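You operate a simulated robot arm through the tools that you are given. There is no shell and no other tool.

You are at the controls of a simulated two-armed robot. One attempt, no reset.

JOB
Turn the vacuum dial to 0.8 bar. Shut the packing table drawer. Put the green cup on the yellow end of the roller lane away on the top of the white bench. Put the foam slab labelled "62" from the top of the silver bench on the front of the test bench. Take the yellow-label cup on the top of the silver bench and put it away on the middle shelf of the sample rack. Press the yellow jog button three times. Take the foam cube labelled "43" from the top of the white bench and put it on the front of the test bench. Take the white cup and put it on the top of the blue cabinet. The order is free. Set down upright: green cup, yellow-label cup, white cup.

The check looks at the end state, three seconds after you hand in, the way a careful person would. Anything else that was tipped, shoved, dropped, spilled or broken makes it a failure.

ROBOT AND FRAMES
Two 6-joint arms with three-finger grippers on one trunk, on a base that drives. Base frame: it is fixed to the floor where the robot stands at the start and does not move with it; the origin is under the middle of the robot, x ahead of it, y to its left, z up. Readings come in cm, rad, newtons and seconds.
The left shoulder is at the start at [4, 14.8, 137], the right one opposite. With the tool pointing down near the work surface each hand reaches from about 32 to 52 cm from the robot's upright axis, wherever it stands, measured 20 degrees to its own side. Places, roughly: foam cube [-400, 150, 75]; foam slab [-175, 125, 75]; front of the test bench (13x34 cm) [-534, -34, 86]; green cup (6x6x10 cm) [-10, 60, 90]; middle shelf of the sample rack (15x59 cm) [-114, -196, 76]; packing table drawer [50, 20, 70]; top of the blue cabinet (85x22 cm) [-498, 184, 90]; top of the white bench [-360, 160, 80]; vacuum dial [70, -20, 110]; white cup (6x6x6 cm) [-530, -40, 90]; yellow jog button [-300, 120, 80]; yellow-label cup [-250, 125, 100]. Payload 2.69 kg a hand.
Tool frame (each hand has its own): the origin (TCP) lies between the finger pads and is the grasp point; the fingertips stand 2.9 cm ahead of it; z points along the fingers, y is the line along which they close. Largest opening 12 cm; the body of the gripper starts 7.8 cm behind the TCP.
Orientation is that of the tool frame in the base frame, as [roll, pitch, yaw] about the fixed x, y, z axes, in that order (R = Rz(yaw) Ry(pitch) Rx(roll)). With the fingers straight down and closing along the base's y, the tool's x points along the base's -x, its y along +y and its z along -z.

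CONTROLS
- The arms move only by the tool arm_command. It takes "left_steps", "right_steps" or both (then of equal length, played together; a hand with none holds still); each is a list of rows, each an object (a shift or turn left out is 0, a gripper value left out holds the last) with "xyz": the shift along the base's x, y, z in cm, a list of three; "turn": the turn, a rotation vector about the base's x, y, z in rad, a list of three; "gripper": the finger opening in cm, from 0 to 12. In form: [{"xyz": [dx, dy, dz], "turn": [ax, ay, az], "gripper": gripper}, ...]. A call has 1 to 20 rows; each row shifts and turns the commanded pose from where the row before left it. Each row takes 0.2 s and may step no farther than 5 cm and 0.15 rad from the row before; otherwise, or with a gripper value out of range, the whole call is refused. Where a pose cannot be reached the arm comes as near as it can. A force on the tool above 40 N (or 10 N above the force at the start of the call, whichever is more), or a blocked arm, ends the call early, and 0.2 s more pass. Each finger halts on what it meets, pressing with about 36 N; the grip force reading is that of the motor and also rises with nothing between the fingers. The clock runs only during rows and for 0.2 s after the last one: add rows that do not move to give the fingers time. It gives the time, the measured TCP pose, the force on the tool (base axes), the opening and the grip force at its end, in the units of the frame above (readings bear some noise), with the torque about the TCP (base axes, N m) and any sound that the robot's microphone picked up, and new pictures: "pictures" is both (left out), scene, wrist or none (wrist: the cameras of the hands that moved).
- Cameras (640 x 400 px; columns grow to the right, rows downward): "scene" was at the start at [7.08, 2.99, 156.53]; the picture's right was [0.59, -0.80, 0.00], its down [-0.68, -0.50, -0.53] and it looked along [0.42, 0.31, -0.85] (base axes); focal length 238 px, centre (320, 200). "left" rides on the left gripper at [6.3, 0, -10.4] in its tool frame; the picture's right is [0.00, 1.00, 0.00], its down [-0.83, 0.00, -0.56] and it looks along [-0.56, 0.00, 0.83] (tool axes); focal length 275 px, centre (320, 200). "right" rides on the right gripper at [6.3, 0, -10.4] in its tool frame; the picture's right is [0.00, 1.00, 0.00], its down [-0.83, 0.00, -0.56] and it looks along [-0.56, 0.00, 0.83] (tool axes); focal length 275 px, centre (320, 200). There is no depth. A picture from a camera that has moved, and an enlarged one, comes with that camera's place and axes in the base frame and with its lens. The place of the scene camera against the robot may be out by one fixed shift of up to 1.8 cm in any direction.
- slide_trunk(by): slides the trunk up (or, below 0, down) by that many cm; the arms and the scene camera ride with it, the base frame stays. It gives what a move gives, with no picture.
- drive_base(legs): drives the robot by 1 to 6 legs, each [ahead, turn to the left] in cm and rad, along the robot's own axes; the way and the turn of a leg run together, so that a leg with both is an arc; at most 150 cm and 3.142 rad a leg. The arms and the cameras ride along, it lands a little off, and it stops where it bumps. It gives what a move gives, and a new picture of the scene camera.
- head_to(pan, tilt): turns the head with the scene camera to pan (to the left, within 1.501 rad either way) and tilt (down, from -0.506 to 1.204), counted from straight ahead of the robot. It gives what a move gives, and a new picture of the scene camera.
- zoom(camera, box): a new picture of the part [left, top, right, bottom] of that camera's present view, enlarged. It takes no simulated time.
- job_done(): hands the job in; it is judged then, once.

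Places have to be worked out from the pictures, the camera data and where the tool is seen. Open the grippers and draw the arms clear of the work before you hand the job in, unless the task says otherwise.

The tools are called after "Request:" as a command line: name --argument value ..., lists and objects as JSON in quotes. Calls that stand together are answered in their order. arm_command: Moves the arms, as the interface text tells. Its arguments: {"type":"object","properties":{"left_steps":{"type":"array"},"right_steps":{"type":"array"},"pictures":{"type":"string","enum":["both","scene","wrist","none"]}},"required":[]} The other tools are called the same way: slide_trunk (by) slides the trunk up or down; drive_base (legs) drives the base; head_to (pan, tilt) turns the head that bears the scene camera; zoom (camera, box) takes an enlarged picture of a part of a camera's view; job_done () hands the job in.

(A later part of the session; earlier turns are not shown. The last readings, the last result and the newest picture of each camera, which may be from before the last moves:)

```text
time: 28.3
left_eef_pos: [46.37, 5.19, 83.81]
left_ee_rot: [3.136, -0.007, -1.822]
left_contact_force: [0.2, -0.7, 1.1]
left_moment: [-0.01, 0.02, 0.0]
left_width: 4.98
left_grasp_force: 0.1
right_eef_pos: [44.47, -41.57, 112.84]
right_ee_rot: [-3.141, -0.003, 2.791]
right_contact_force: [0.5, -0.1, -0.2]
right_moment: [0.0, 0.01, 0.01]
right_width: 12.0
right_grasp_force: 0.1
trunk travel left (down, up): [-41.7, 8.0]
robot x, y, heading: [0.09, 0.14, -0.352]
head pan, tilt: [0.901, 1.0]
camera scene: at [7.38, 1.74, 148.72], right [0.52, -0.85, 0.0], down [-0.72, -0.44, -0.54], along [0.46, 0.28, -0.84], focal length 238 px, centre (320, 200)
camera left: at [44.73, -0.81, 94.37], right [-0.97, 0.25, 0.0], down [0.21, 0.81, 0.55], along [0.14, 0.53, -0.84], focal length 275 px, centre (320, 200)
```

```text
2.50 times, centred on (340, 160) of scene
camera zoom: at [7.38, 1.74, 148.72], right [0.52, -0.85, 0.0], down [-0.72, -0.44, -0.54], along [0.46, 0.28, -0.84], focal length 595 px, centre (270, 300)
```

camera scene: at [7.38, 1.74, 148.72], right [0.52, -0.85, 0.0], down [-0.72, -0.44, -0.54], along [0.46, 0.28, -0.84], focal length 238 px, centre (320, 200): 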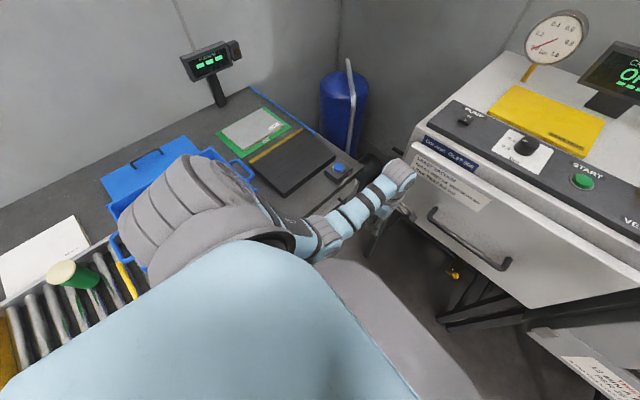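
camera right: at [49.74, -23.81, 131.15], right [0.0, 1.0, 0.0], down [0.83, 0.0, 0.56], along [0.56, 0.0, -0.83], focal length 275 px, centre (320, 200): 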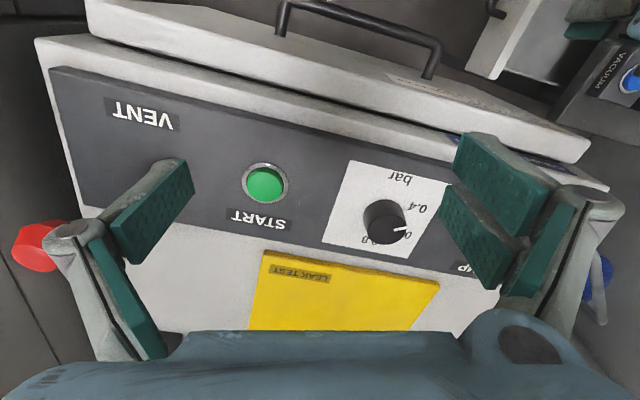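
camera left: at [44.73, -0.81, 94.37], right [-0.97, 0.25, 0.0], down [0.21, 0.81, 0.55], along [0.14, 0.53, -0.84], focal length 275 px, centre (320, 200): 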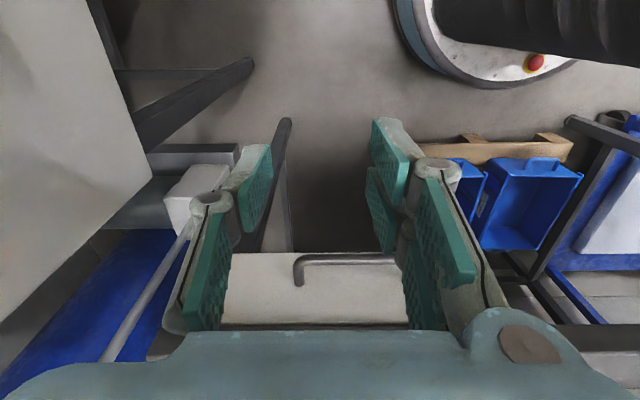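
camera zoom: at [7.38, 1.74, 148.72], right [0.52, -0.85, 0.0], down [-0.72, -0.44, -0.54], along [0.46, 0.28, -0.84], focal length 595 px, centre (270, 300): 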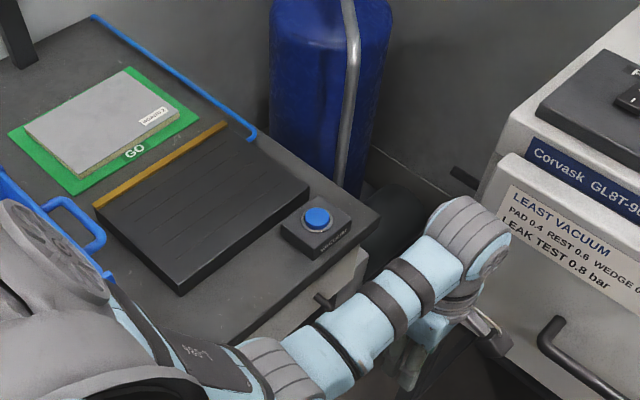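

The panel sits tight under the table edge, so I take the drawer as shut. For the dial, I raise the trunk back, swing the left hand out over the table and the right hand in front of the tester, and then drive closer.

Request:
slide_trunk --by 8

Request:
arm_command --left_steps '[{"xyz": [0, 4.5, 0]}, {"xyz": [0, 4.5, 0]}, {"xyz": [0, 4.5, 0]}, {"xyz": [0, 4.5, 0.5]}, {"xyz": [0, 4.5, 0.5]}, {"xyz": [-0.4, 4.5, 1]}, {"xyz": [-1, 4, 2]}, {"xyz": [-1, 4, 2]}, {"xyz": [-2, 3, 2]}]' --right_steps '[{"xyz": [2.6, 4.2, 0]}, {"xyz": [1.8, 4.5, 0]}, {"xyz": [1.4, 4.7, 0]}, {"xyz": [0.9, 4.6, 0]}, {"xyz": [0.5, 3.7, 0]}, {}, {}, {}, {}]' --pictures "both"

```text
time: 29.5
left_eef_pos: [46.45, 5.09, 91.77]
left_ee_rot: [3.139, -0.01, -1.824]
left_contact_force: [-0.9, 0.4, 0.7]
left_moment: [-0.01, -0.04, 0.0]
left_width: 4.99
left_grasp_force: 0.0
right_eef_pos: [44.38, -41.44, 120.77]
right_ee_rot: [3.139, -0.002, 2.791]
right_contact_force: [0.9, 0.4, -1.6]
right_moment: [0.01, 0.03, 0.03]
right_width: 12.01
right_grasp_force: 0.0
trunk travel left (down, up): [-49.7, 0.0]
robot x, y, heading: [-0.07, -0.16, -0.353]
head pan, tilt: [0.901, 1.0]
```

```text
time: 31.5
left_eef_pos: [42.52, 42.49, 99.27]
left_ee_rot: [3.14, -0.01, -1.822]
left_contact_force: [-0.2, -0.3, -0.7]
left_moment: [-0.04, -0.02, 0.02]
left_width: 5.0
left_grasp_force: 0.0
left hand out of reach, approached as far as the arm can: row 9
right_eef_pos: [49.42, -19.67, 120.58]
right_ee_rot: [3.139, 0.001, 2.791]
right_contact_force: [-0.4, -0.5, -0.1]
right_moment: [-0.01, -0.05, -0.02]
right_width: 11.99
right_grasp_force: 0.1
right hand out of reach, approached as far as the arm can: row 2, 3, 4, 5
trunk travel left (down, up): [-49.7, 0.0]
robot x, y, heading: [-0.15, -0.17, -0.353]
head pan, tilt: [0.901, 1.0]
camera scene: at [7.3, 1.91, 156.65], right [0.52, -0.85, 0.0], down [-0.72, -0.44, -0.54], along [0.46, 0.28, -0.84], focal length 238 px, centre (320, 200)
camera right: at [43.53, -17.68, 131.05], right [0.34, 0.94, 0.0], down [0.78, -0.28, 0.56], along [0.52, -0.19, -0.83], focal length 275 px, centre (320, 200)
camera left: at [40.86, 36.55, 109.7], right [-0.97, 0.25, 0.0], down [0.21, 0.81, 0.55], along [0.14, 0.53, -0.84], focal length 275 px, centre (320, 200)
```

scene: 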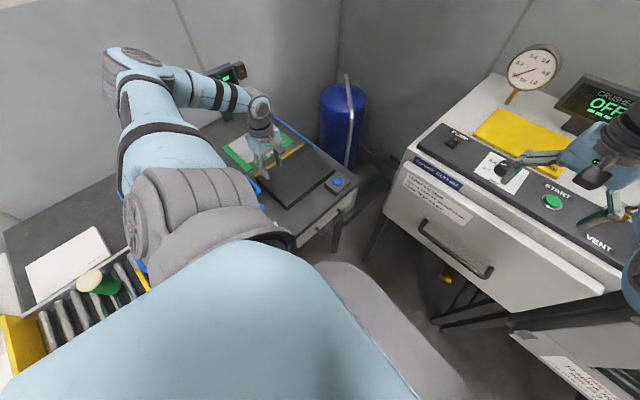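
right: 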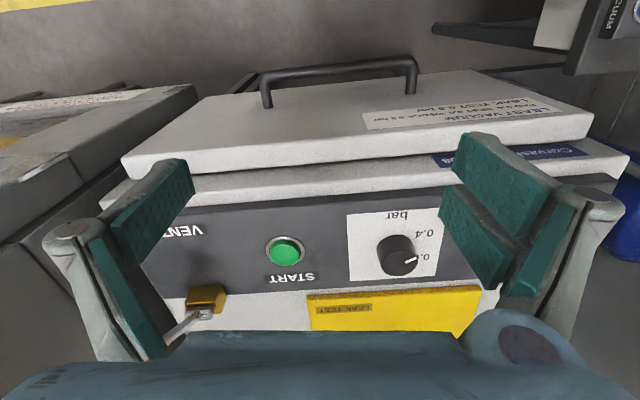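
left: 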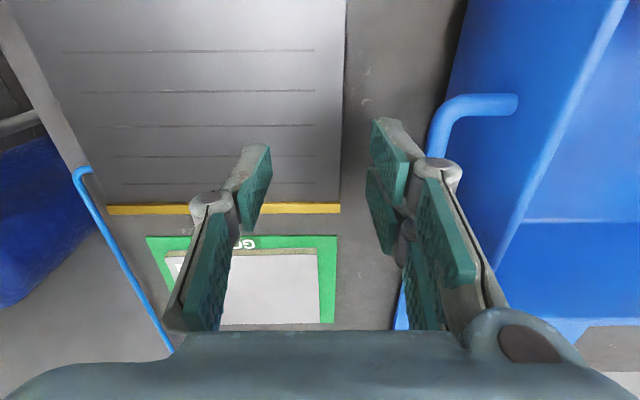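

The left hand is over the table mat and the right hand is in front of the tester, with the dial in view. I drive 11 cm along the present heading so the dial falls in the right arm's reach band.

Request:
drive_base --legs '[[11, 0]]'

Request:
arm_command --right_steps '[{"xyz": [2, 3, 0]}, {}]' --pictures "wrist"

```text
time: 32.7
left_eef_pos: [51.94, 39.01, 99.26]
left_ee_rot: [-3.133, -0.009, -1.82]
left_contact_force: [-2.8, 0.4, -0.3]
left_moment: [0.02, -0.18, 0.03]
left_width: 5.01
left_grasp_force: 0.0
right_eef_pos: [58.9, -23.02, 121.21]
right_ee_rot: [3.14, 0.012, 2.792]
right_contact_force: [-2.4, -0.5, 0.2]
right_moment: [-0.01, -0.12, 0.04]
right_width: 12.03
right_grasp_force: 0.0
trunk travel left (down, up): [-49.7, 0.0]
robot x, y, heading: [10.21, -3.86, -0.353]
head pan, tilt: [0.901, 1.0]
camera scene: at [16.26, -1.36, 156.7], right [0.52, -0.85, 0.01], down [-0.71, -0.44, -0.55], along [0.47, 0.28, -0.84], focal length 238 px, centre (320, 200)
```

scene: 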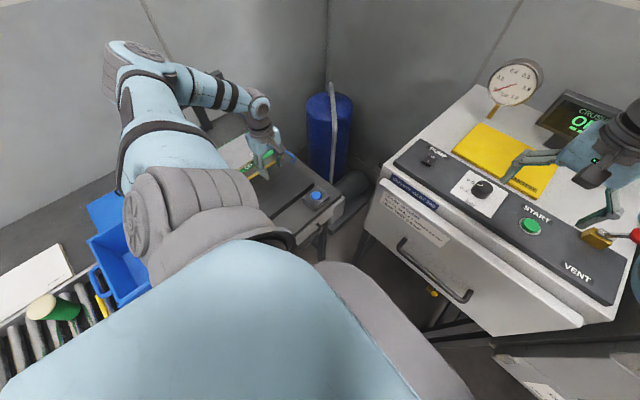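

```text
time: 33.3
left_eef_pos: [52.78, 38.76, 99.05]
left_ee_rot: [3.139, -0.011, -1.821]
left_contact_force: [-0.3, 0.2, 0.7]
left_moment: [-0.02, -0.03, 0.0]
left_width: 4.99
left_grasp_force: 0.1
right_eef_pos: [59.43, -22.67, 120.72]
right_ee_rot: [3.139, 0.001, 2.793]
right_contact_force: [-0.8, -0.6, 0.5]
right_moment: [-0.01, -0.04, -0.02]
right_width: 11.99
right_grasp_force: 0.0
right hand out of reach, approached as far as the arm can: row 1
trunk travel left (down, up): [-49.7, 0.0]
robot x, y, heading: [10.51, -3.6, -0.356]
head pan, tilt: [0.901, 1.0]
camera right: at [53.35, -20.65, 131.07], right [0.34, 0.94, 0.0], down [0.78, -0.28, 0.56], along [0.53, -0.19, -0.83], focal length 275 px, centre (320, 200)
```

right: 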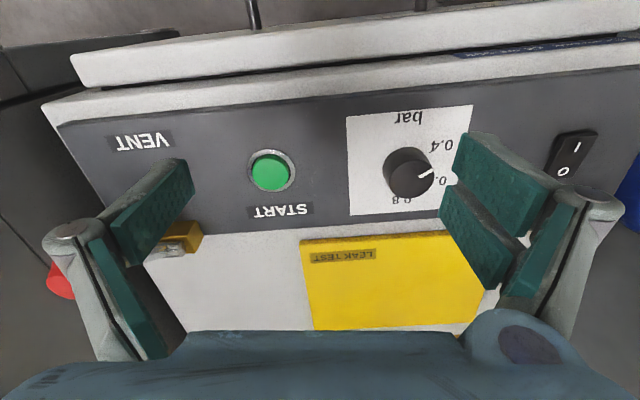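

The dial, with 0.8 now visible on the far side, is clear of the fingers. I'll enlarge it to read the pointer.

Request:
zoom --camera "right" --box '[330, 95, 490, 225]'

```text
3.08 times, centred on (410, 160) of right
camera zoom: at [53.35, -20.65, 131.07], right [0.34, 0.94, 0.0], down [0.78, -0.28, 0.56], along [0.53, -0.19, -0.83], focal length 847 px, centre (43, 323)
```

zoom: 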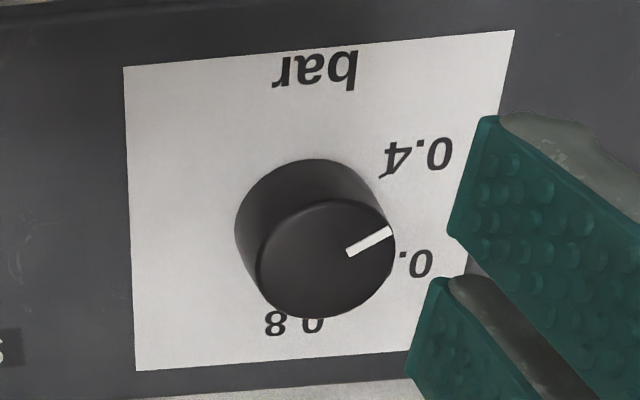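

The 0.8 mark is straight away from me (world direction about (0.97, -0.25)) and the pointer is at about -116°, near 0.4. The knob axis is at (67.2, -17.2) and its cap is at z≈110.2. I move the right hand over it, turned +1.2 rad, with the fingers opened to 6 cm.

Request:
arm_command --right_steps '[{"xyz": [0.97, 0.69, 0], "turn": [0, 0, 0.15], "gripper": 6}, {"xyz": [0.97, 0.69, 0], "turn": [0, 0, 0.15]}, {"xyz": [0.97, 0.69, 0], "turn": [0, 0, 0.15]}, {"xyz": [0.97, 0.69, 0], "turn": [0, 0, 0.15]}, {"xyz": [0.97, 0.69, 0], "turn": [0, 0, 0.15]}, {"xyz": [0.97, 0.69, 0], "turn": [0, 0, 0.15]}, {"xyz": [0.97, 0.69, 0], "turn": [0, 0, 0.15]}, {"xyz": [0.98, 0.69, 0], "turn": [0, 0, 0.15]}, {}]' --pictures "both"

```text
time: 35.3
left_eef_pos: [52.89, 38.62, 99.1]
left_ee_rot: [3.139, -0.011, -1.821]
left_contact_force: [0.0, 0.3, -1.1]
left_moment: [-0.01, 0.01, 0.0]
left_width: 4.99
left_grasp_force: 0.0
right_eef_pos: [59.6, -21.83, 121.39]
right_ee_rot: [3.138, 0.005, -2.288]
right_contact_force: [0.9, -0.1, 0.3]
right_moment: [-0.01, -0.01, 0.0]
right_width: 6.0
right_grasp_force: 0.0
right hand out of reach, approached as far as the arm can: row 1, 2, 3, 4, 5, 6, 7, 8
trunk travel left (down, up): [-49.7, 0.0]
robot x, y, heading: [10.62, -3.69, -0.353]
head pan, tilt: [0.901, 1.0]
camera scene: at [17.75, -1.95, 156.64], right [0.52, -0.85, 0.0], down [-0.72, -0.44, -0.54], along [0.46, 0.28, -0.84], focal length 238 px, centre (320, 200)
camera right: at [55.47, -26.66, 131.84], right [-0.76, 0.65, 0.0], down [0.54, 0.63, 0.56], along [0.36, 0.42, -0.83], focal length 275 px, centre (320, 200)
```

scene: 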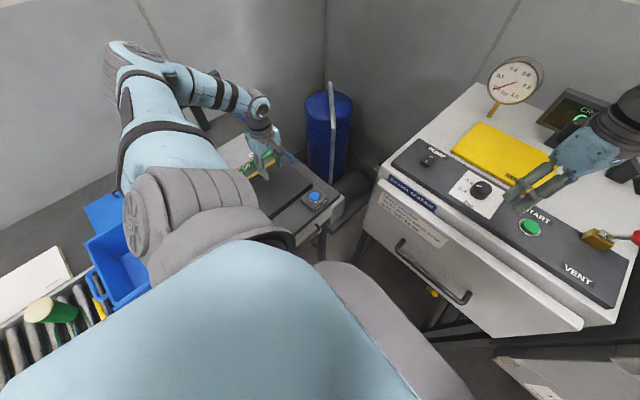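
right: 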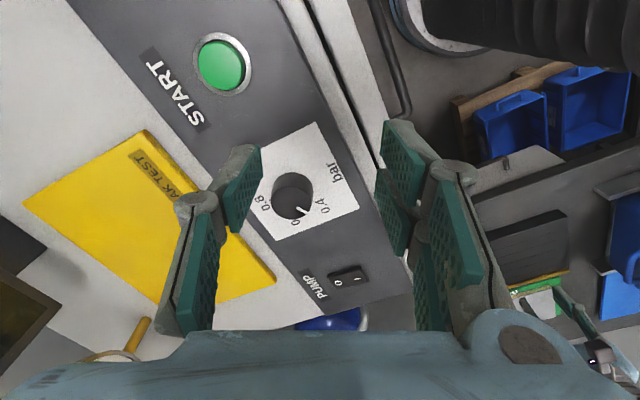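

The right arm is limited when reaching inward across the body (about 15°). I'll raise the left hand clear of the blue crate, then turn the base left 0.45 rad and back up 4 cm so the dial lies in the right arm's own sector.

Request:
arm_command --left_steps '[{"xyz": [1.2, 1.0, 3]}, {"xyz": [1.2, 1.0, 3]}, {"xyz": [1.2, 1.0, 3]}, {"xyz": [0.6, 0.5, 2]}, {}]' --pictures "none"

Request:
drive_base --legs '[[0, 0.45], [-4, 0]]'

```text
time: 36.5
left_eef_pos: [58.16, 40.42, 109.75]
left_ee_rot: [3.138, -0.01, -1.821]
left_contact_force: [-0.1, 0.2, -0.4]
left_moment: [-0.01, 0.01, 0.0]
left_width: 4.99
left_grasp_force: 0.0
left hand out of reach, approached as far as the arm can: row 1, 2
right_eef_pos: [59.63, -21.88, 121.41]
right_ee_rot: [3.139, 0.003, -2.289]
right_contact_force: [-0.5, -0.4, 0.1]
right_moment: [-0.02, 0.01, 0.03]
right_width: 5.98
right_grasp_force: 0.0
trunk travel left (down, up): [-49.7, 0.0]
robot x, y, heading: [10.44, -3.6, -0.351]
head pan, tilt: [0.901, 1.0]
```

```text
time: 38.6
left_eef_pos: [30.84, 56.56, 109.74]
left_ee_rot: [3.131, -0.008, -1.369]
left_contact_force: [1.0, 0.5, -0.2]
left_moment: [-0.03, 0.14, -0.01]
left_width: 5.01
left_grasp_force: 0.0
right_eef_pos: [59.52, 1.11, 120.91]
right_ee_rot: [3.129, 0.0, -1.84]
right_contact_force: [0.9, 0.3, -0.7]
right_moment: [-0.01, 0.1, -0.01]
right_width: 6.02
right_grasp_force: 0.1
trunk travel left (down, up): [-49.7, 0.0]
robot x, y, heading: [6.35, -4.11, 0.099]
head pan, tilt: [0.901, 1.0]
camera scene: at [12.9, 0.93, 156.59], right [0.84, -0.54, -0.01], down [-0.46, -0.71, -0.54], along [0.29, 0.45, -0.84], focal length 238 px, centre (320, 200)
```

scene: 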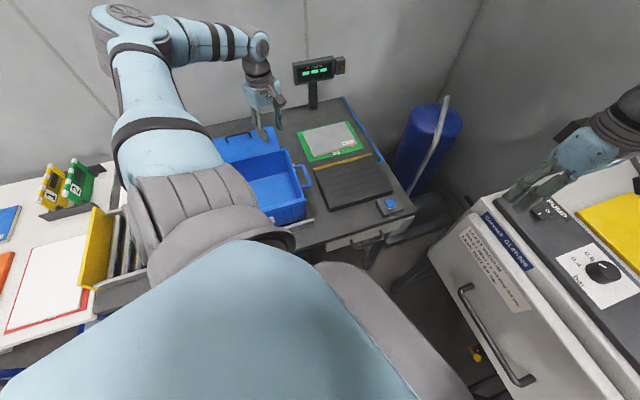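

The dial is now almost straight ahead of the right shoulder at about 55 cm. I move the right hand over the knob at z≈119.

Request:
arm_command --right_steps '[{"xyz": [1.54, -3.65, -0.4], "turn": [0, 0, -0.05]}, {"xyz": [1.54, -3.65, -0.4], "turn": [0, 0, -0.05]}, {"xyz": [1.54, -3.65, -0.4], "turn": [0, 0, -0.05]}, {"xyz": [1.54, -3.65, -0.4], "turn": [0, 0, -0.05]}, {"xyz": [1.54, -3.65, -0.4], "turn": [0, 0, -0.05]}, {}]' --pictures "both"

```text
time: 40.0
left_eef_pos: [30.24, 56.45, 109.85]
left_ee_rot: [3.139, -0.009, -1.367]
left_contact_force: [0.1, -0.7, 0.0]
left_moment: [0.02, -0.01, 0.01]
left_width: 5.02
left_grasp_force: 0.1
right_eef_pos: [64.71, -17.59, 119.19]
right_ee_rot: [3.136, 0.004, -2.092]
right_contact_force: [-0.5, -0.2, 0.0]
right_moment: [-0.04, 0.01, -0.03]
right_width: 5.99
right_grasp_force: 0.1
right hand out of reach, approached as far as the arm can: row 4, 5
trunk travel left (down, up): [-49.7, 0.0]
robot x, y, heading: [6.19, -3.78, 0.089]
head pan, tilt: [0.901, 1.0]
camera scene: at [11.84, 0.77, 156.64], right [0.84, -0.54, 0.0], down [-0.46, -0.71, -0.54], along [0.29, 0.45, -0.84], focal length 238 px, centre (320, 200)
camera right: at [61.65, -23.13, 129.63], right [-0.87, 0.49, 0.0], down [0.41, 0.72, 0.56], along [0.27, 0.49, -0.83], focal length 275 px, centre (320, 200)
```

scene: 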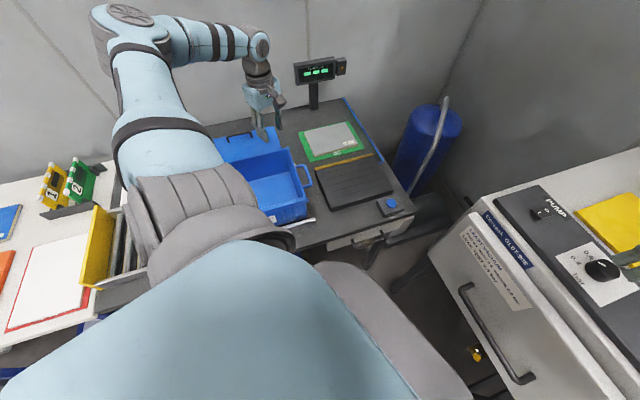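
right: 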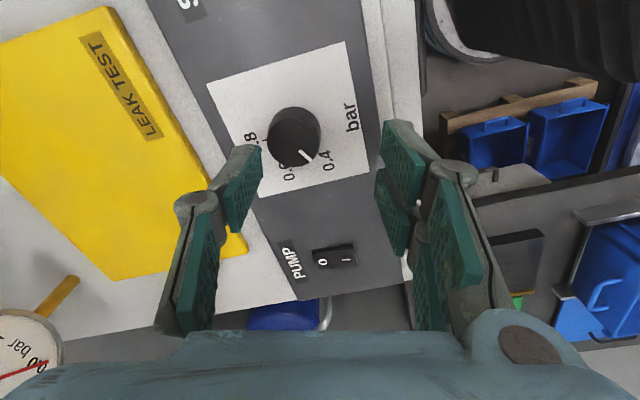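

The arm's outer limit here is about 53 cm from the shoulder, so I drive forward 4 cm again.

Request:
drive_base --legs '[[4, 0]]'

Request:
arm_command --right_steps '[{"xyz": [0, 0, -1]}, {}]' --pictures "wrist"

```text
time: 40.9
left_eef_pos: [33.43, 56.87, 110.12]
left_ee_rot: [-3.14, -0.011, -1.368]
left_contact_force: [-0.1, -1.0, -0.1]
left_moment: [0.01, -0.13, -0.01]
left_width: 5.01
left_grasp_force: 0.1
right_eef_pos: [68.01, -17.22, 119.65]
right_ee_rot: [-3.14, 0.007, -2.089]
right_contact_force: [-0.9, 0.7, 1.2]
right_moment: [0.02, -0.04, 0.04]
right_width: 6.0
right_grasp_force: 0.0
trunk travel left (down, up): [-49.7, 0.0]
robot x, y, heading: [10.2, -4.05, 0.101]
head pan, tilt: [0.901, 1.0]
camera scene: at [14.71, 1.15, 156.68], right [0.84, -0.54, 0.01], down [-0.45, -0.71, -0.54], along [0.3, 0.45, -0.84], focal length 238 px, centre (320, 200)
```

scene: 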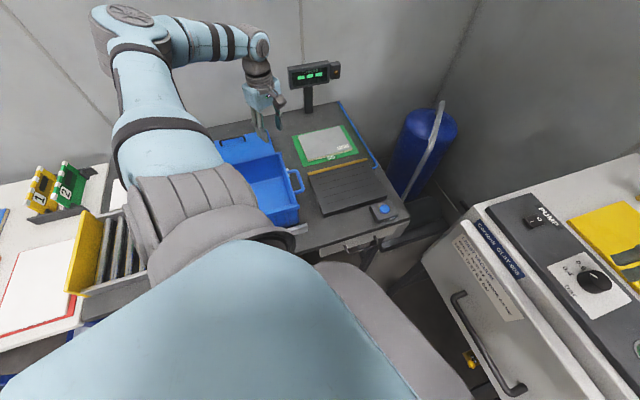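

```text
time: 41.5
left_eef_pos: [34.26, 56.99, 109.93]
left_ee_rot: [3.139, -0.012, -1.369]
left_contact_force: [-0.6, -1.3, -0.5]
left_moment: [0.01, 0.05, -0.03]
left_width: 5.0
left_grasp_force: 0.1
right_eef_pos: [68.8, -17.15, 118.22]
right_ee_rot: [3.136, 0.003, -2.089]
right_contact_force: [-0.4, -0.2, -0.3]
right_moment: [-0.04, -0.02, 0.01]
right_width: 6.0
right_grasp_force: 0.0
trunk travel left (down, up): [-49.7, 0.0]
robot x, y, heading: [10.41, -3.8, 0.096]
head pan, tilt: [0.901, 1.0]
camera right: at [65.72, -22.65, 128.62], right [-0.87, 0.49, 0.01], down [0.41, 0.72, 0.56], along [0.27, 0.49, -0.83], focal length 275 px, centre (320, 200)
```

right: 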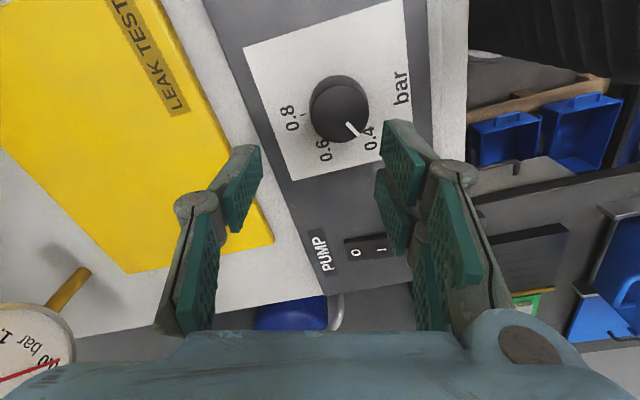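

The knob, scale and pointer show clearly. I'll enlarge the dial to refine its centre before gripping.

Request:
zoom --camera "right" --box '[240, 20, 430, 190]'

```text
2.35 times, centred on (335, 105) of right
camera zoom: at [65.72, -22.65, 128.62], right [-0.87, 0.49, 0.01], down [0.41, 0.72, 0.56], along [0.27, 0.49, -0.83], focal length 648 px, centre (285, 424)
```

zoom: 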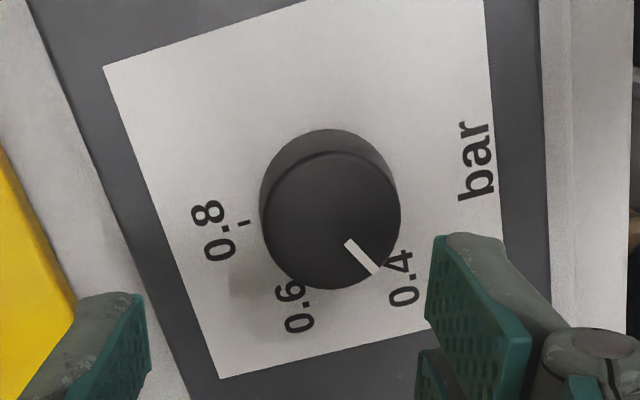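

The knob centre is at (67.3, -17.25), its radius is about 2 cm, and the pointer needs about -2.07 rad to reach the 0.8 tick. I centre over it and lower so the pads straddle the knob.

Request:
arm_command --right_steps '[{"xyz": [-0.75, -0.05, 0]}, {"xyz": [-0.75, -0.05, 0]}, {"xyz": [0, 0, -2]}, {"xyz": [0, 0, -2]}, {"xyz": [0, 0, -1.5]}, {"xyz": [0, 0, -1.3]}, {}]' --pictures "wrist"

```text
time: 43.1
left_eef_pos: [34.12, 56.76, 109.9]
left_ee_rot: [3.139, -0.01, -1.368]
left_contact_force: [0.2, 0.8, -0.2]
left_moment: [0.02, -0.02, -0.01]
left_width: 4.98
left_grasp_force: 0.1
right_eef_pos: [67.72, -17.05, 111.42]
right_ee_rot: [3.138, 0.004, -2.088]
right_contact_force: [-0.7, 0.6, 0.1]
right_moment: [-0.01, 0.03, 0.03]
right_width: 6.01
right_grasp_force: 0.0
right hand out of reach, approached as far as the arm can: row 2
trunk travel left (down, up): [-49.7, 0.0]
robot x, y, heading: [10.19, -3.75, 0.1]
head pan, tilt: [0.901, 1.0]
camera right: at [64.67, -22.57, 121.83], right [-0.87, 0.49, 0.0], down [0.41, 0.72, 0.56], along [0.27, 0.49, -0.83], focal length 275 px, centre (320, 200)
```

right: 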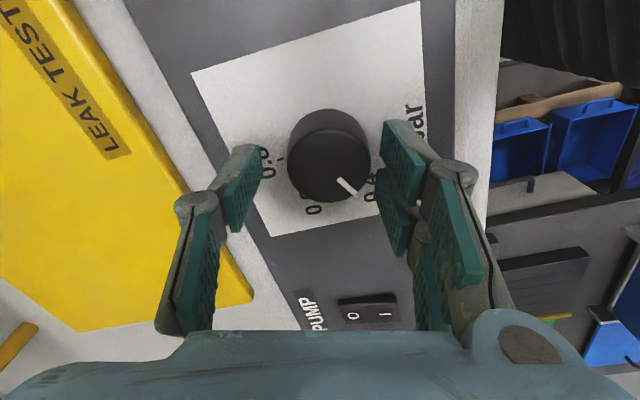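

The knob is nearly centred between the pads. I nudge (-0.5, -0.15), grip it and turn the first -0.9 rad.

Request:
arm_command --right_steps '[{"xyz": [-0.5, -0.15, 0]}, {"gripper": 3.2}, {}, {}, {"turn": [0, 0, -0.15]}, {"turn": [0, 0, -0.15]}, {"turn": [0, 0, -0.15]}, {"turn": [0, 0, -0.15]}, {"turn": [0, 0, -0.15]}, {"turn": [0, 0, -0.15]}, {}]' --pictures "wrist"

```text
time: 45.5
left_eef_pos: [33.97, 57.02, 109.9]
left_ee_rot: [3.141, -0.01, -1.367]
left_contact_force: [-1.2, -0.1, -0.9]
left_moment: [-0.01, 0.04, -0.05]
left_width: 4.98
left_grasp_force: 0.1
right_eef_pos: [67.23, -17.1, 111.43]
right_ee_rot: [3.137, 0.003, -2.989]
right_contact_force: [-3.4, 1.5, 2.0]
right_moment: [-0.12, 1.28, -0.01]
right_width: 3.97
right_grasp_force: 45.6
trunk travel left (down, up): [-49.7, 0.0]
robot x, y, heading: [10.52, -3.8, 0.095]
head pan, tilt: [0.901, 1.0]
camera right: at [60.94, -18.19, 121.83], right [-0.16, 0.99, 0.0], down [0.82, 0.13, 0.56], along [0.55, 0.09, -0.83], focal length 275 px, centre (320, 200)
```

right: 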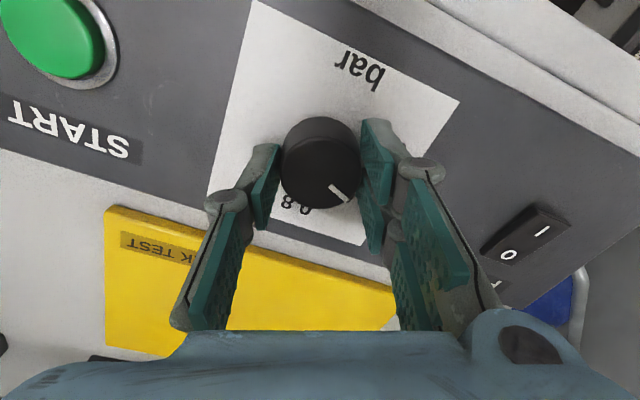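

The knob turns with the hand. I continue by a further -1.17 rad.

Request:
arm_command --right_steps '[{"turn": [0, 0, -0.15]}, {"turn": [0, 0, -0.15]}, {"turn": [0, 0, -0.15]}, {"turn": [0, 0, -0.15]}, {"turn": [0, 0, -0.15]}, {"turn": [0, 0, -0.15]}, {"turn": [0, 0, -0.15]}, {"turn": [0, 0, -0.12]}, {}]' --pictures "wrist"

Request:
zoom --camera "right" --box '[220, 80, 420, 240]'

```text
time: 47.5
left_eef_pos: [34.06, 56.85, 109.86]
left_ee_rot: [3.139, -0.012, -1.368]
left_contact_force: [0.3, -0.3, 0.1]
left_moment: [-0.01, -0.03, 0.03]
left_width: 4.98
left_grasp_force: 0.1
right_eef_pos: [67.24, -17.03, 111.34]
right_ee_rot: [3.139, 0.006, 2.124]
right_contact_force: [-5.2, 3.5, -1.6]
right_moment: [0.47, 0.26, 0.0]
right_width: 4.0
right_grasp_force: 45.0
trunk travel left (down, up): [-49.7, 0.0]
robot x, y, heading: [10.58, -4.29, 0.098]
head pan, tilt: [0.901, 1.0]
camera right: at [63.77, -11.79, 121.82], right [0.85, 0.53, 0.0], down [0.44, -0.7, 0.56], along [0.3, -0.47, -0.83], focal length 275 px, centre (320, 200)
```

right: 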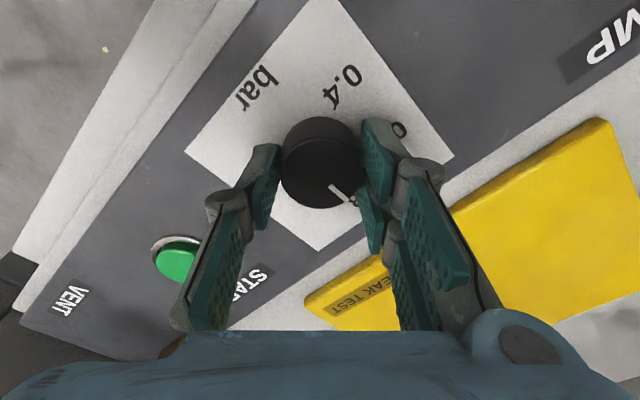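

```text
2.50 times, centred on (320, 160) of right
camera zoom: at [63.77, -11.79, 121.82], right [0.85, 0.53, 0.0], down [0.44, -0.7, 0.56], along [0.3, -0.47, -0.83], focal length 688 px, centre (320, 300)
```

zoom: 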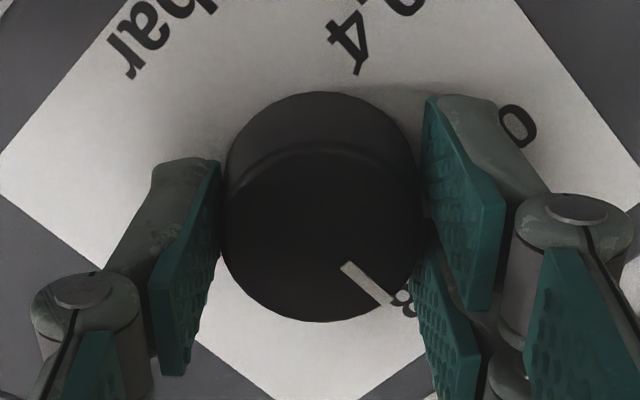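

The pointer now lies along about -14 to -16°, on the 0.8 mark. I open the fingers, lift off and check from above.

Request:
arm_command --right_steps '[{"gripper": 6.5}, {}, {"xyz": [0, 0, 2]}, {"xyz": [0, 0, 2]}, {"xyz": [0.3, 0, 2], "turn": [0, 0, 0.15]}, {"xyz": [0.3, 0, 1], "turn": [0, 0, 0.15]}, {"turn": [0, 0, 0.15]}, {"turn": [0, 0, 0.15]}, {"turn": [0, 0, 0.15]}, {}]' --pictures "wrist"

Request:
zoom --camera "right" --box '[220, 40, 420, 200]'

```text
time: 49.7
left_eef_pos: [34.07, 56.77, 109.8]
left_ee_rot: [3.138, -0.011, -1.368]
left_contact_force: [-0.2, 0.0, 0.0]
left_moment: [0.01, 0.03, 0.02]
left_width: 4.99
left_grasp_force: 0.1
right_eef_pos: [68.05, -17.21, 118.5]
right_ee_rot: [3.137, 0.004, 2.876]
right_contact_force: [0.6, 0.3, -0.3]
right_moment: [0.0, 0.0, -0.02]
right_width: 6.51
right_grasp_force: 0.1
trunk travel left (down, up): [-49.7, 0.0]
robot x, y, heading: [10.32, -3.89, 0.094]
head pan, tilt: [0.901, 1.0]
camera right: at [61.74, -15.66, 128.82], right [0.26, 0.97, 0.0], down [0.8, -0.22, 0.56], along [0.54, -0.14, -0.83], focal length 275 px, centre (320, 200)
```

right: 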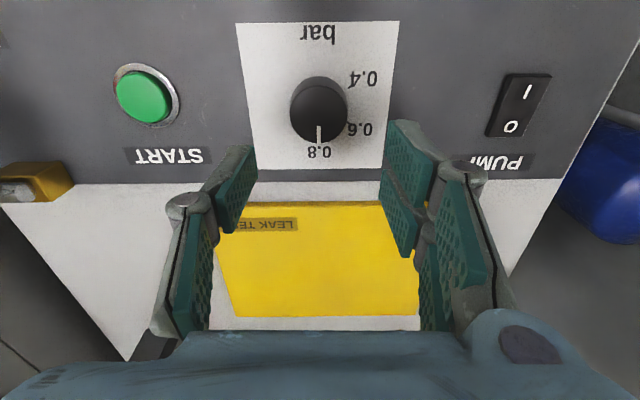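

```text
2.50 times, centred on (320, 120) of right
camera zoom: at [61.74, -15.66, 128.82], right [0.26, 0.97, 0.0], down [0.8, -0.22, 0.56], along [0.54, -0.14, -0.83], focal length 688 px, centre (320, 400)
```

zoom: 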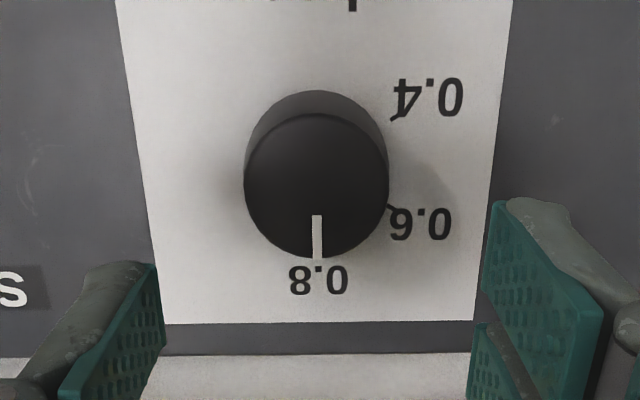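

The pointer sits exactly on 0.8, so the dial is done. Next I back away from the tester and look at the roller lane for the green cup.

Request:
drive_base --legs '[[-28, 0]]'

Request:
head_to --pan 1.3 --tilt 0.75

```text
time: 51.7
left_eef_pos: [6.63, 54.19, 109.77]
left_ee_rot: [3.136, -0.009, -1.369]
left_contact_force: [0.0, -0.3, -0.8]
left_moment: [0.01, 0.03, -0.01]
left_width: 5.01
left_grasp_force: 0.1
right_eef_pos: [40.22, -19.94, 118.03]
right_ee_rot: [3.139, 0.0, 2.873]
right_contact_force: [-0.5, -0.2, 0.3]
right_moment: [-0.01, 0.04, 0.02]
right_width: 6.49
right_grasp_force: 0.0
trunk travel left (down, up): [-49.7, 0.0]
robot x, y, heading: [-17.43, -6.31, 0.095]
head pan, tilt: [0.901, 1.0]
camera scene: at [-11.77, -1.5, 156.62], right [0.84, -0.54, 0.0], down [-0.46, -0.71, -0.54], along [0.29, 0.45, -0.84], focal length 238 px, centre (320, 200)
```

scene: 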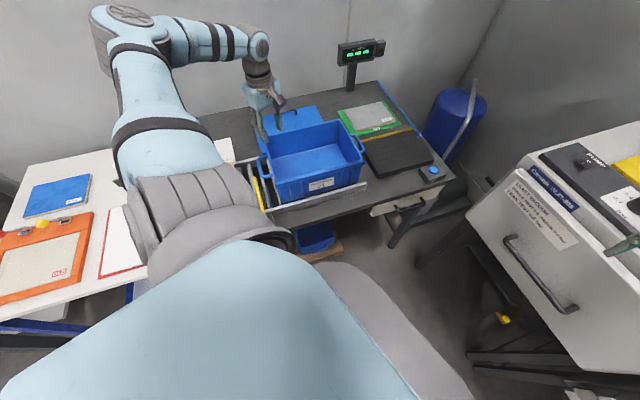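

```text
time: 52.6
left_eef_pos: [6.11, 54.18, 109.87]
left_ee_rot: [3.139, -0.009, -1.37]
left_contact_force: [-0.7, -0.5, 0.1]
left_moment: [0.02, -0.04, -0.05]
left_width: 5.0
left_grasp_force: 0.1
right_eef_pos: [39.78, -20.09, 118.41]
right_ee_rot: [3.138, 0.004, 2.872]
right_contact_force: [0.0, 0.6, -0.1]
right_moment: [-0.01, -0.02, 0.0]
right_width: 6.53
right_grasp_force: 0.1
trunk travel left (down, up): [-49.7, 0.0]
robot x, y, heading: [-17.65, -6.17, 0.095]
head pan, tilt: [1.3, 0.75]
camera scene: at [-14.68, 0.76, 158.56], right [0.98, -0.17, 0.0], down [-0.12, -0.67, -0.73], along [0.13, 0.72, -0.68], focal length 238 px, centre (320, 200)
```

scene: 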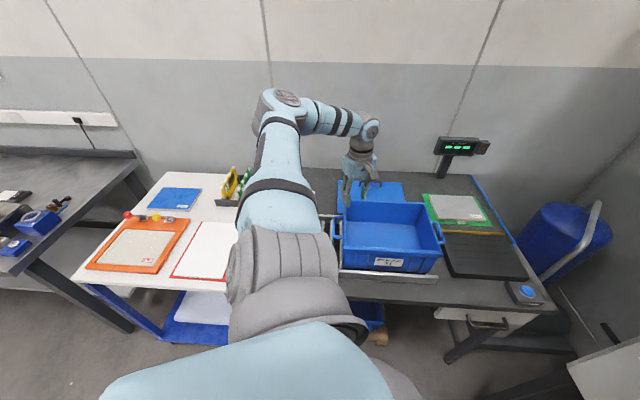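

The drawer panel looks flush from here. My left arm hides the lane, so I turn the robot left to face the table.

Request:
zoom --camera "scene" --box '[400, 260, 600, 385]'

Request:
drive_base --legs '[[0, 1.2]]'

Request:
head_to --pan 0.0 --tilt 0.9

```text
3.20 times, centred on (500, 322) of scene
camera zoom: at [-14.68, 0.76, 158.56], right [0.98, -0.17, 0.0], down [-0.12, -0.67, -0.73], along [0.13, 0.72, -0.68], focal length 762 px, centre (-256, -192)
```

zoom: 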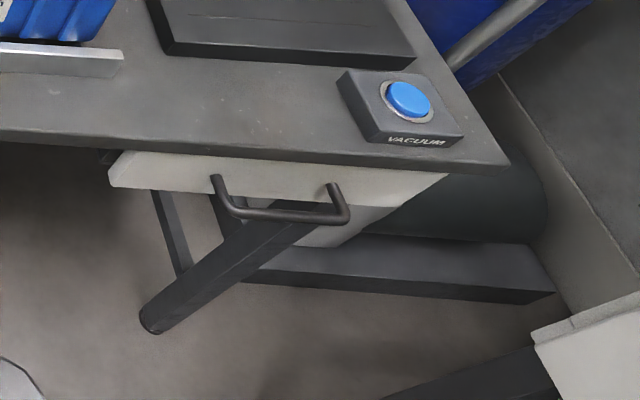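

```text
time: 56.0
left_eef_pos: [-65.46, 37.67, 109.87]
left_ee_rot: [3.139, -0.011, -0.169]
left_contact_force: [-0.2, 0.0, -0.8]
left_moment: [-0.02, -0.01, -0.01]
left_width: 5.02
left_grasp_force: 0.1
right_eef_pos: [15.81, 42.2, 118.41]
right_ee_rot: [3.138, 0.004, -2.209]
right_contact_force: [-1.1, -0.8, -0.8]
right_moment: [0.0, 0.01, 0.02]
right_width: 6.53
right_grasp_force: 0.2
trunk travel left (down, up): [-49.7, 0.0]
robot x, y, heading: [-17.62, -6.26, 1.297]
head pan, tilt: [1.3, 0.75]
camera scene: at [-24.59, -1.36, 158.56], right [0.52, 0.85, 0.0], down [0.58, -0.35, -0.73], along [-0.63, 0.38, -0.68], focal length 238 px, centre (320, 200)
```

scene: 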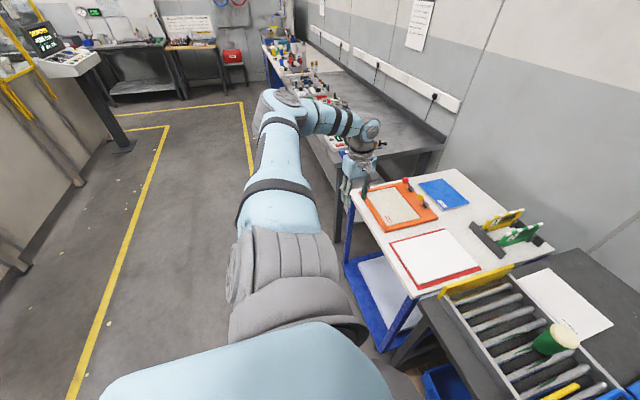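

```text
time: 57.4
left_eef_pos: [-65.53, 37.61, 109.76]
left_ee_rot: [3.14, -0.01, -0.169]
left_contact_force: [-1.1, 0.3, 0.2]
left_moment: [-0.01, 0.01, -0.01]
left_width: 4.99
left_grasp_force: 0.0
right_eef_pos: [15.81, 42.21, 118.34]
right_ee_rot: [3.139, 0.003, -2.209]
right_contact_force: [-0.1, 0.7, 0.4]
right_moment: [0.02, -0.01, -0.02]
right_width: 6.52
right_grasp_force: 0.2
trunk travel left (down, up): [-49.7, 0.0]
robot x, y, heading: [-17.91, -6.75, 1.298]
head pan, tilt: [0.0, 0.901]
camera scene: at [-15.53, 1.61, 157.37], right [0.96, -0.27, 0.0], down [-0.21, -0.75, -0.62], along [0.17, 0.6, -0.78], focal length 238 px, centre (320, 200)
```

scene: 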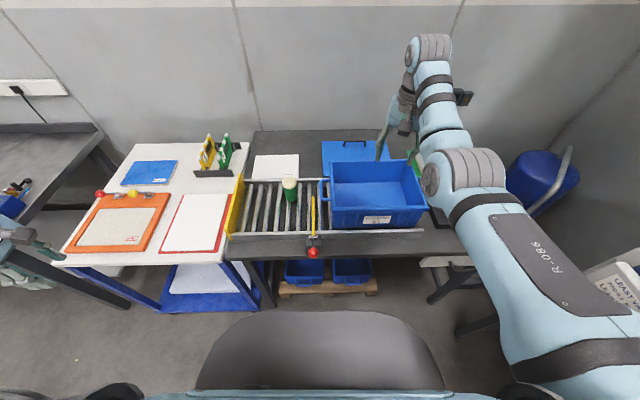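

The drawer is shut. The green cup stands on the rollers near (-11, 56), between the yellow end plate and a yellow gate with a red knob. I'll enlarge that area before approaching.

Request:
zoom --camera "scene" --box '[210, 130, 370, 260]'

Request:
zoom --camera "scene" --box '[60, 130, 260, 260]'

```text
3.08 times, centred on (290, 195) of scene
camera zoom: at [-15.53, 1.61, 157.37], right [0.96, -0.27, 0.0], down [-0.21, -0.75, -0.62], along [0.17, 0.6, -0.78], focal length 732 px, centre (412, 215)
```

zoom: 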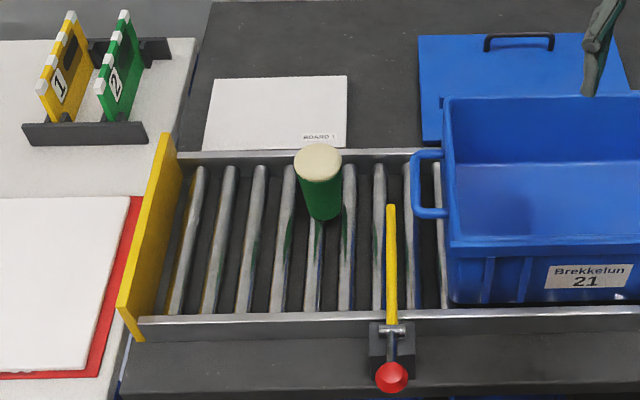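

```text
3.08 times, centred on (160, 195) of scene
camera zoom: at [-15.53, 1.61, 157.37], right [0.96, -0.27, 0.0], down [-0.21, -0.75, -0.62], along [0.17, 0.6, -0.78], focal length 732 px, centre (812, 215)
```

zoom: 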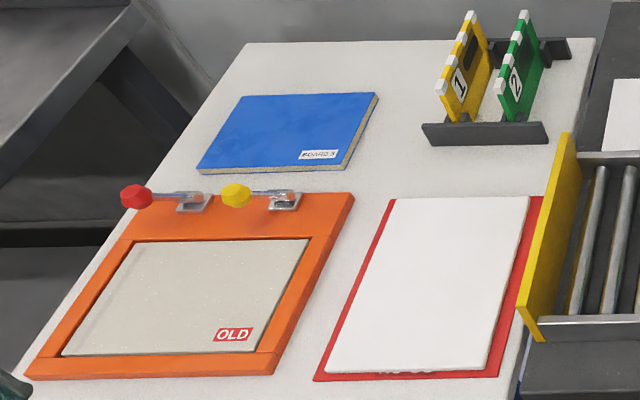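

The cup is clear of the gate. I drive 13 cm toward the table to bring it into the left arm's reach.

Request:
drive_base --legs '[[13, 0]]'

```text
time: 58.7
left_eef_pos: [-62.16, 49.4, 110.06]
left_ee_rot: [-3.136, -0.01, -0.169]
left_contact_force: [-0.3, -1.0, -0.2]
left_moment: [0.09, -0.02, -0.01]
left_width: 5.01
left_grasp_force: 0.0
right_eef_pos: [19.12, 53.92, 118.82]
right_ee_rot: [3.134, 0.011, -2.209]
right_contact_force: [-0.3, -0.7, -0.3]
right_moment: [0.07, -0.06, 0.01]
right_width: 6.51
right_grasp_force: 0.1
trunk travel left (down, up): [-49.7, 0.0]
robot x, y, heading: [-13.94, 6.05, 1.296]
head pan, tilt: [0.0, 0.901]
camera scene: at [-12.27, 13.0, 157.44], right [0.96, -0.27, 0.0], down [-0.21, -0.75, -0.63], along [0.17, 0.6, -0.78], focal length 238 px, centre (320, 200)
```

scene: 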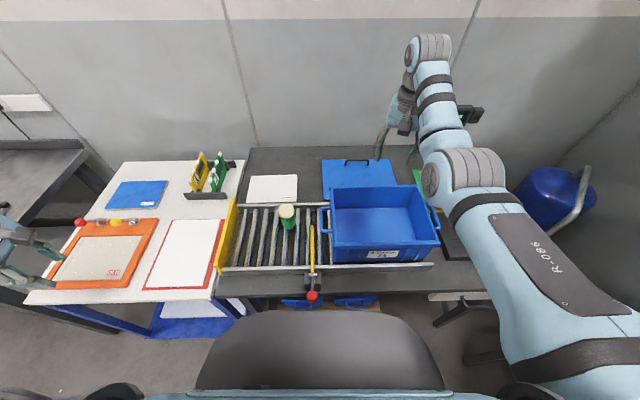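

The cup top triangulates to about (-10.6, 54.8, 100.8). I back up 4 cm to get hover clearance. Then I swing the left hand in an arc over the lane, turning it so its camera stays away from the crate.

Request:
drive_base --legs '[[-4, 0]]'

Request:
arm_command --left_steps '[{"xyz": [2.45, 2.25, 0], "turn": [0, 0, -0.145], "gripper": 10}, {"xyz": [2.6, 2.08, 0], "turn": [0, 0, -0.145]}, {"xyz": [2.73, 1.9, 0], "turn": [0, 0, -0.145]}, {"xyz": [2.86, 1.71, 0], "turn": [0, 0, -0.145]}, {"xyz": [2.97, 1.51, 0], "turn": [0, 0, -0.145]}, {"xyz": [3.06, 1.31, 0], "turn": [0, 0, -0.145]}, {"xyz": [3.14, 1.1, 0], "turn": [0, 0, -0.145]}, {"xyz": [3.21, 0.88, 0], "turn": [0, 0, -0.145]}, {"xyz": [3.26, 0.66, 0], "turn": [0, 0, -0.145]}, {"xyz": [3.3, 0.44, 0], "turn": [0, 0, -0.145]}, {"xyz": [3.32, 0.22, 0], "turn": [0, 0, -0.145]}, {"xyz": [3.33, 0, 0], "turn": [0, 0, -0.145]}, {"turn": [0, 0, -0.145]}, {"turn": [0, 0, -0.145]}, {"turn": [0, 0, -0.145]}, {"turn": [0, 0, -0.145]}, {"turn": [0, 0, -0.145]}]' --pictures "both"

```text
time: 59.6
left_eef_pos: [-62.91, 47.12, 109.62]
left_ee_rot: [3.131, -0.009, -0.169]
left_contact_force: [0.1, 0.7, -0.1]
left_moment: [-0.1, 0.05, -0.02]
left_width: 5.0
left_grasp_force: 0.0
right_eef_pos: [18.54, 51.69, 118.08]
right_ee_rot: [3.141, -0.003, -2.21]
right_contact_force: [1.3, 0.5, -0.8]
right_moment: [-0.12, 0.04, 0.0]
right_width: 6.49
right_grasp_force: 0.1
trunk travel left (down, up): [-49.7, 0.0]
robot x, y, heading: [-15.0, 2.31, 1.293]
head pan, tilt: [0.0, 0.901]
camera scene: at [-12.74, 11.4, 157.29], right [0.96, -0.27, 0.0], down [-0.21, -0.76, -0.61], along [0.17, 0.59, -0.79], focal length 238 px, centre (320, 200)
```

scene: 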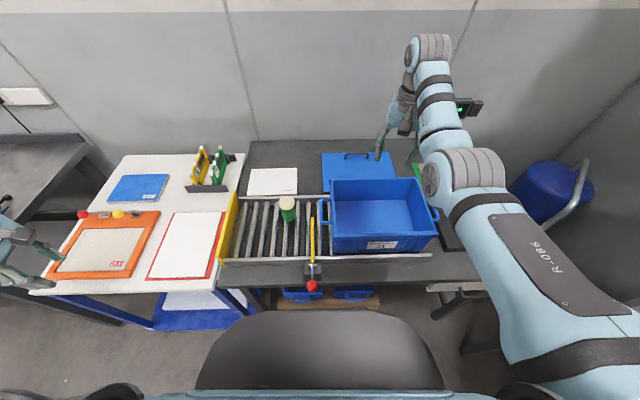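

```text
time: 63.2
left_eef_pos: [-40.49, 51.2, 111.24]
left_ee_rot: [3.139, -0.008, -2.638]
left_contact_force: [0.9, 0.4, 0.2]
left_moment: [-0.03, 0.01, 0.01]
left_width: 10.0
left_grasp_force: 0.0
left hand out of reach, approached as far as the arm can: row 7, 8, 9, 10, 11, 12
right_eef_pos: [18.26, 50.97, 118.39]
right_ee_rot: [3.138, 0.004, -2.209]
right_contact_force: [0.5, -0.9, 0.4]
right_moment: [-0.01, 0.02, -0.02]
right_width: 6.51
right_grasp_force: 0.0
trunk travel left (down, up): [-49.7, 0.0]
robot x, y, heading: [-15.21, 2.11, 1.296]
head pan, tilt: [0.0, 0.901]
camera scene: at [-13.05, 10.3, 157.37], right [0.96, -0.27, 0.0], down [-0.21, -0.75, -0.62], along [0.17, 0.6, -0.78], focal length 238 px, centre (320, 200)
camera left: at [-46.03, 48.27, 121.71], right [-0.48, 0.88, 0.0], down [0.73, 0.4, 0.55], along [0.48, 0.26, -0.84], focal length 275 px, centre (320, 200)
```

scene: 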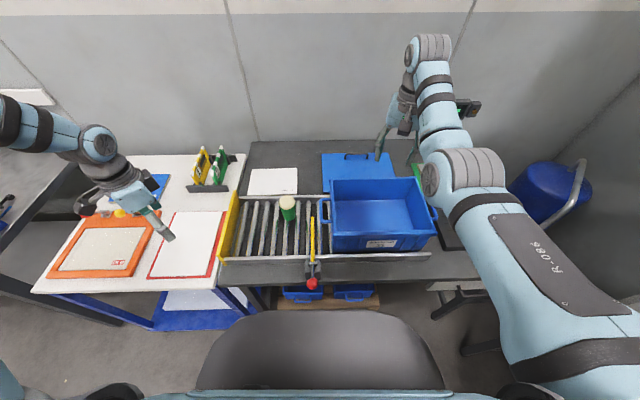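
left: 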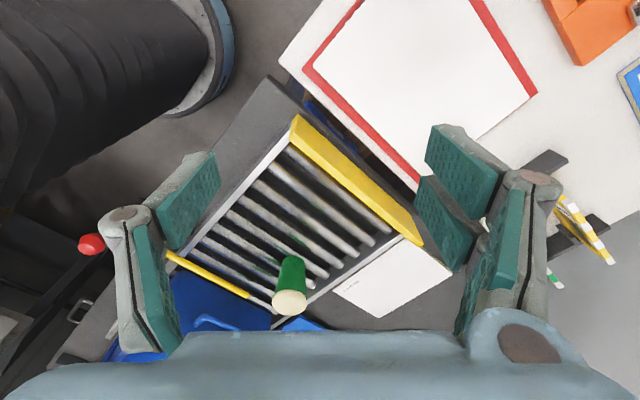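

The solver slipped off the arc while twisting, but the turn itself completed. From here I try a plain move toward a spot above the cup.

Request:
arm_command --left_steps '[{"xyz": [4.5, 1, 0]}, {"xyz": [4.5, 1, 0]}, {}]' --pictures "none"

```text
time: 64.0
left_eef_pos: [-39.91, 50.1, 111.61]
left_ee_rot: [3.14, -0.007, -2.635]
left_contact_force: [0.4, 0.2, 0.2]
left_moment: [0.01, -0.04, -0.01]
left_width: 9.97
left_grasp_force: 0.1
left hand out of reach, approached as far as the arm can: row 1, 2
right_eef_pos: [18.29, 50.89, 118.4]
right_ee_rot: [3.137, 0.003, -2.208]
right_contact_force: [0.5, 0.6, -0.4]
right_moment: [0.02, -0.01, 0.05]
right_width: 6.5
right_grasp_force: 0.0
trunk travel left (down, up): [-49.7, 0.0]
robot x, y, heading: [-15.33, 2.18, 1.294]
head pan, tilt: [0.0, 0.901]
```

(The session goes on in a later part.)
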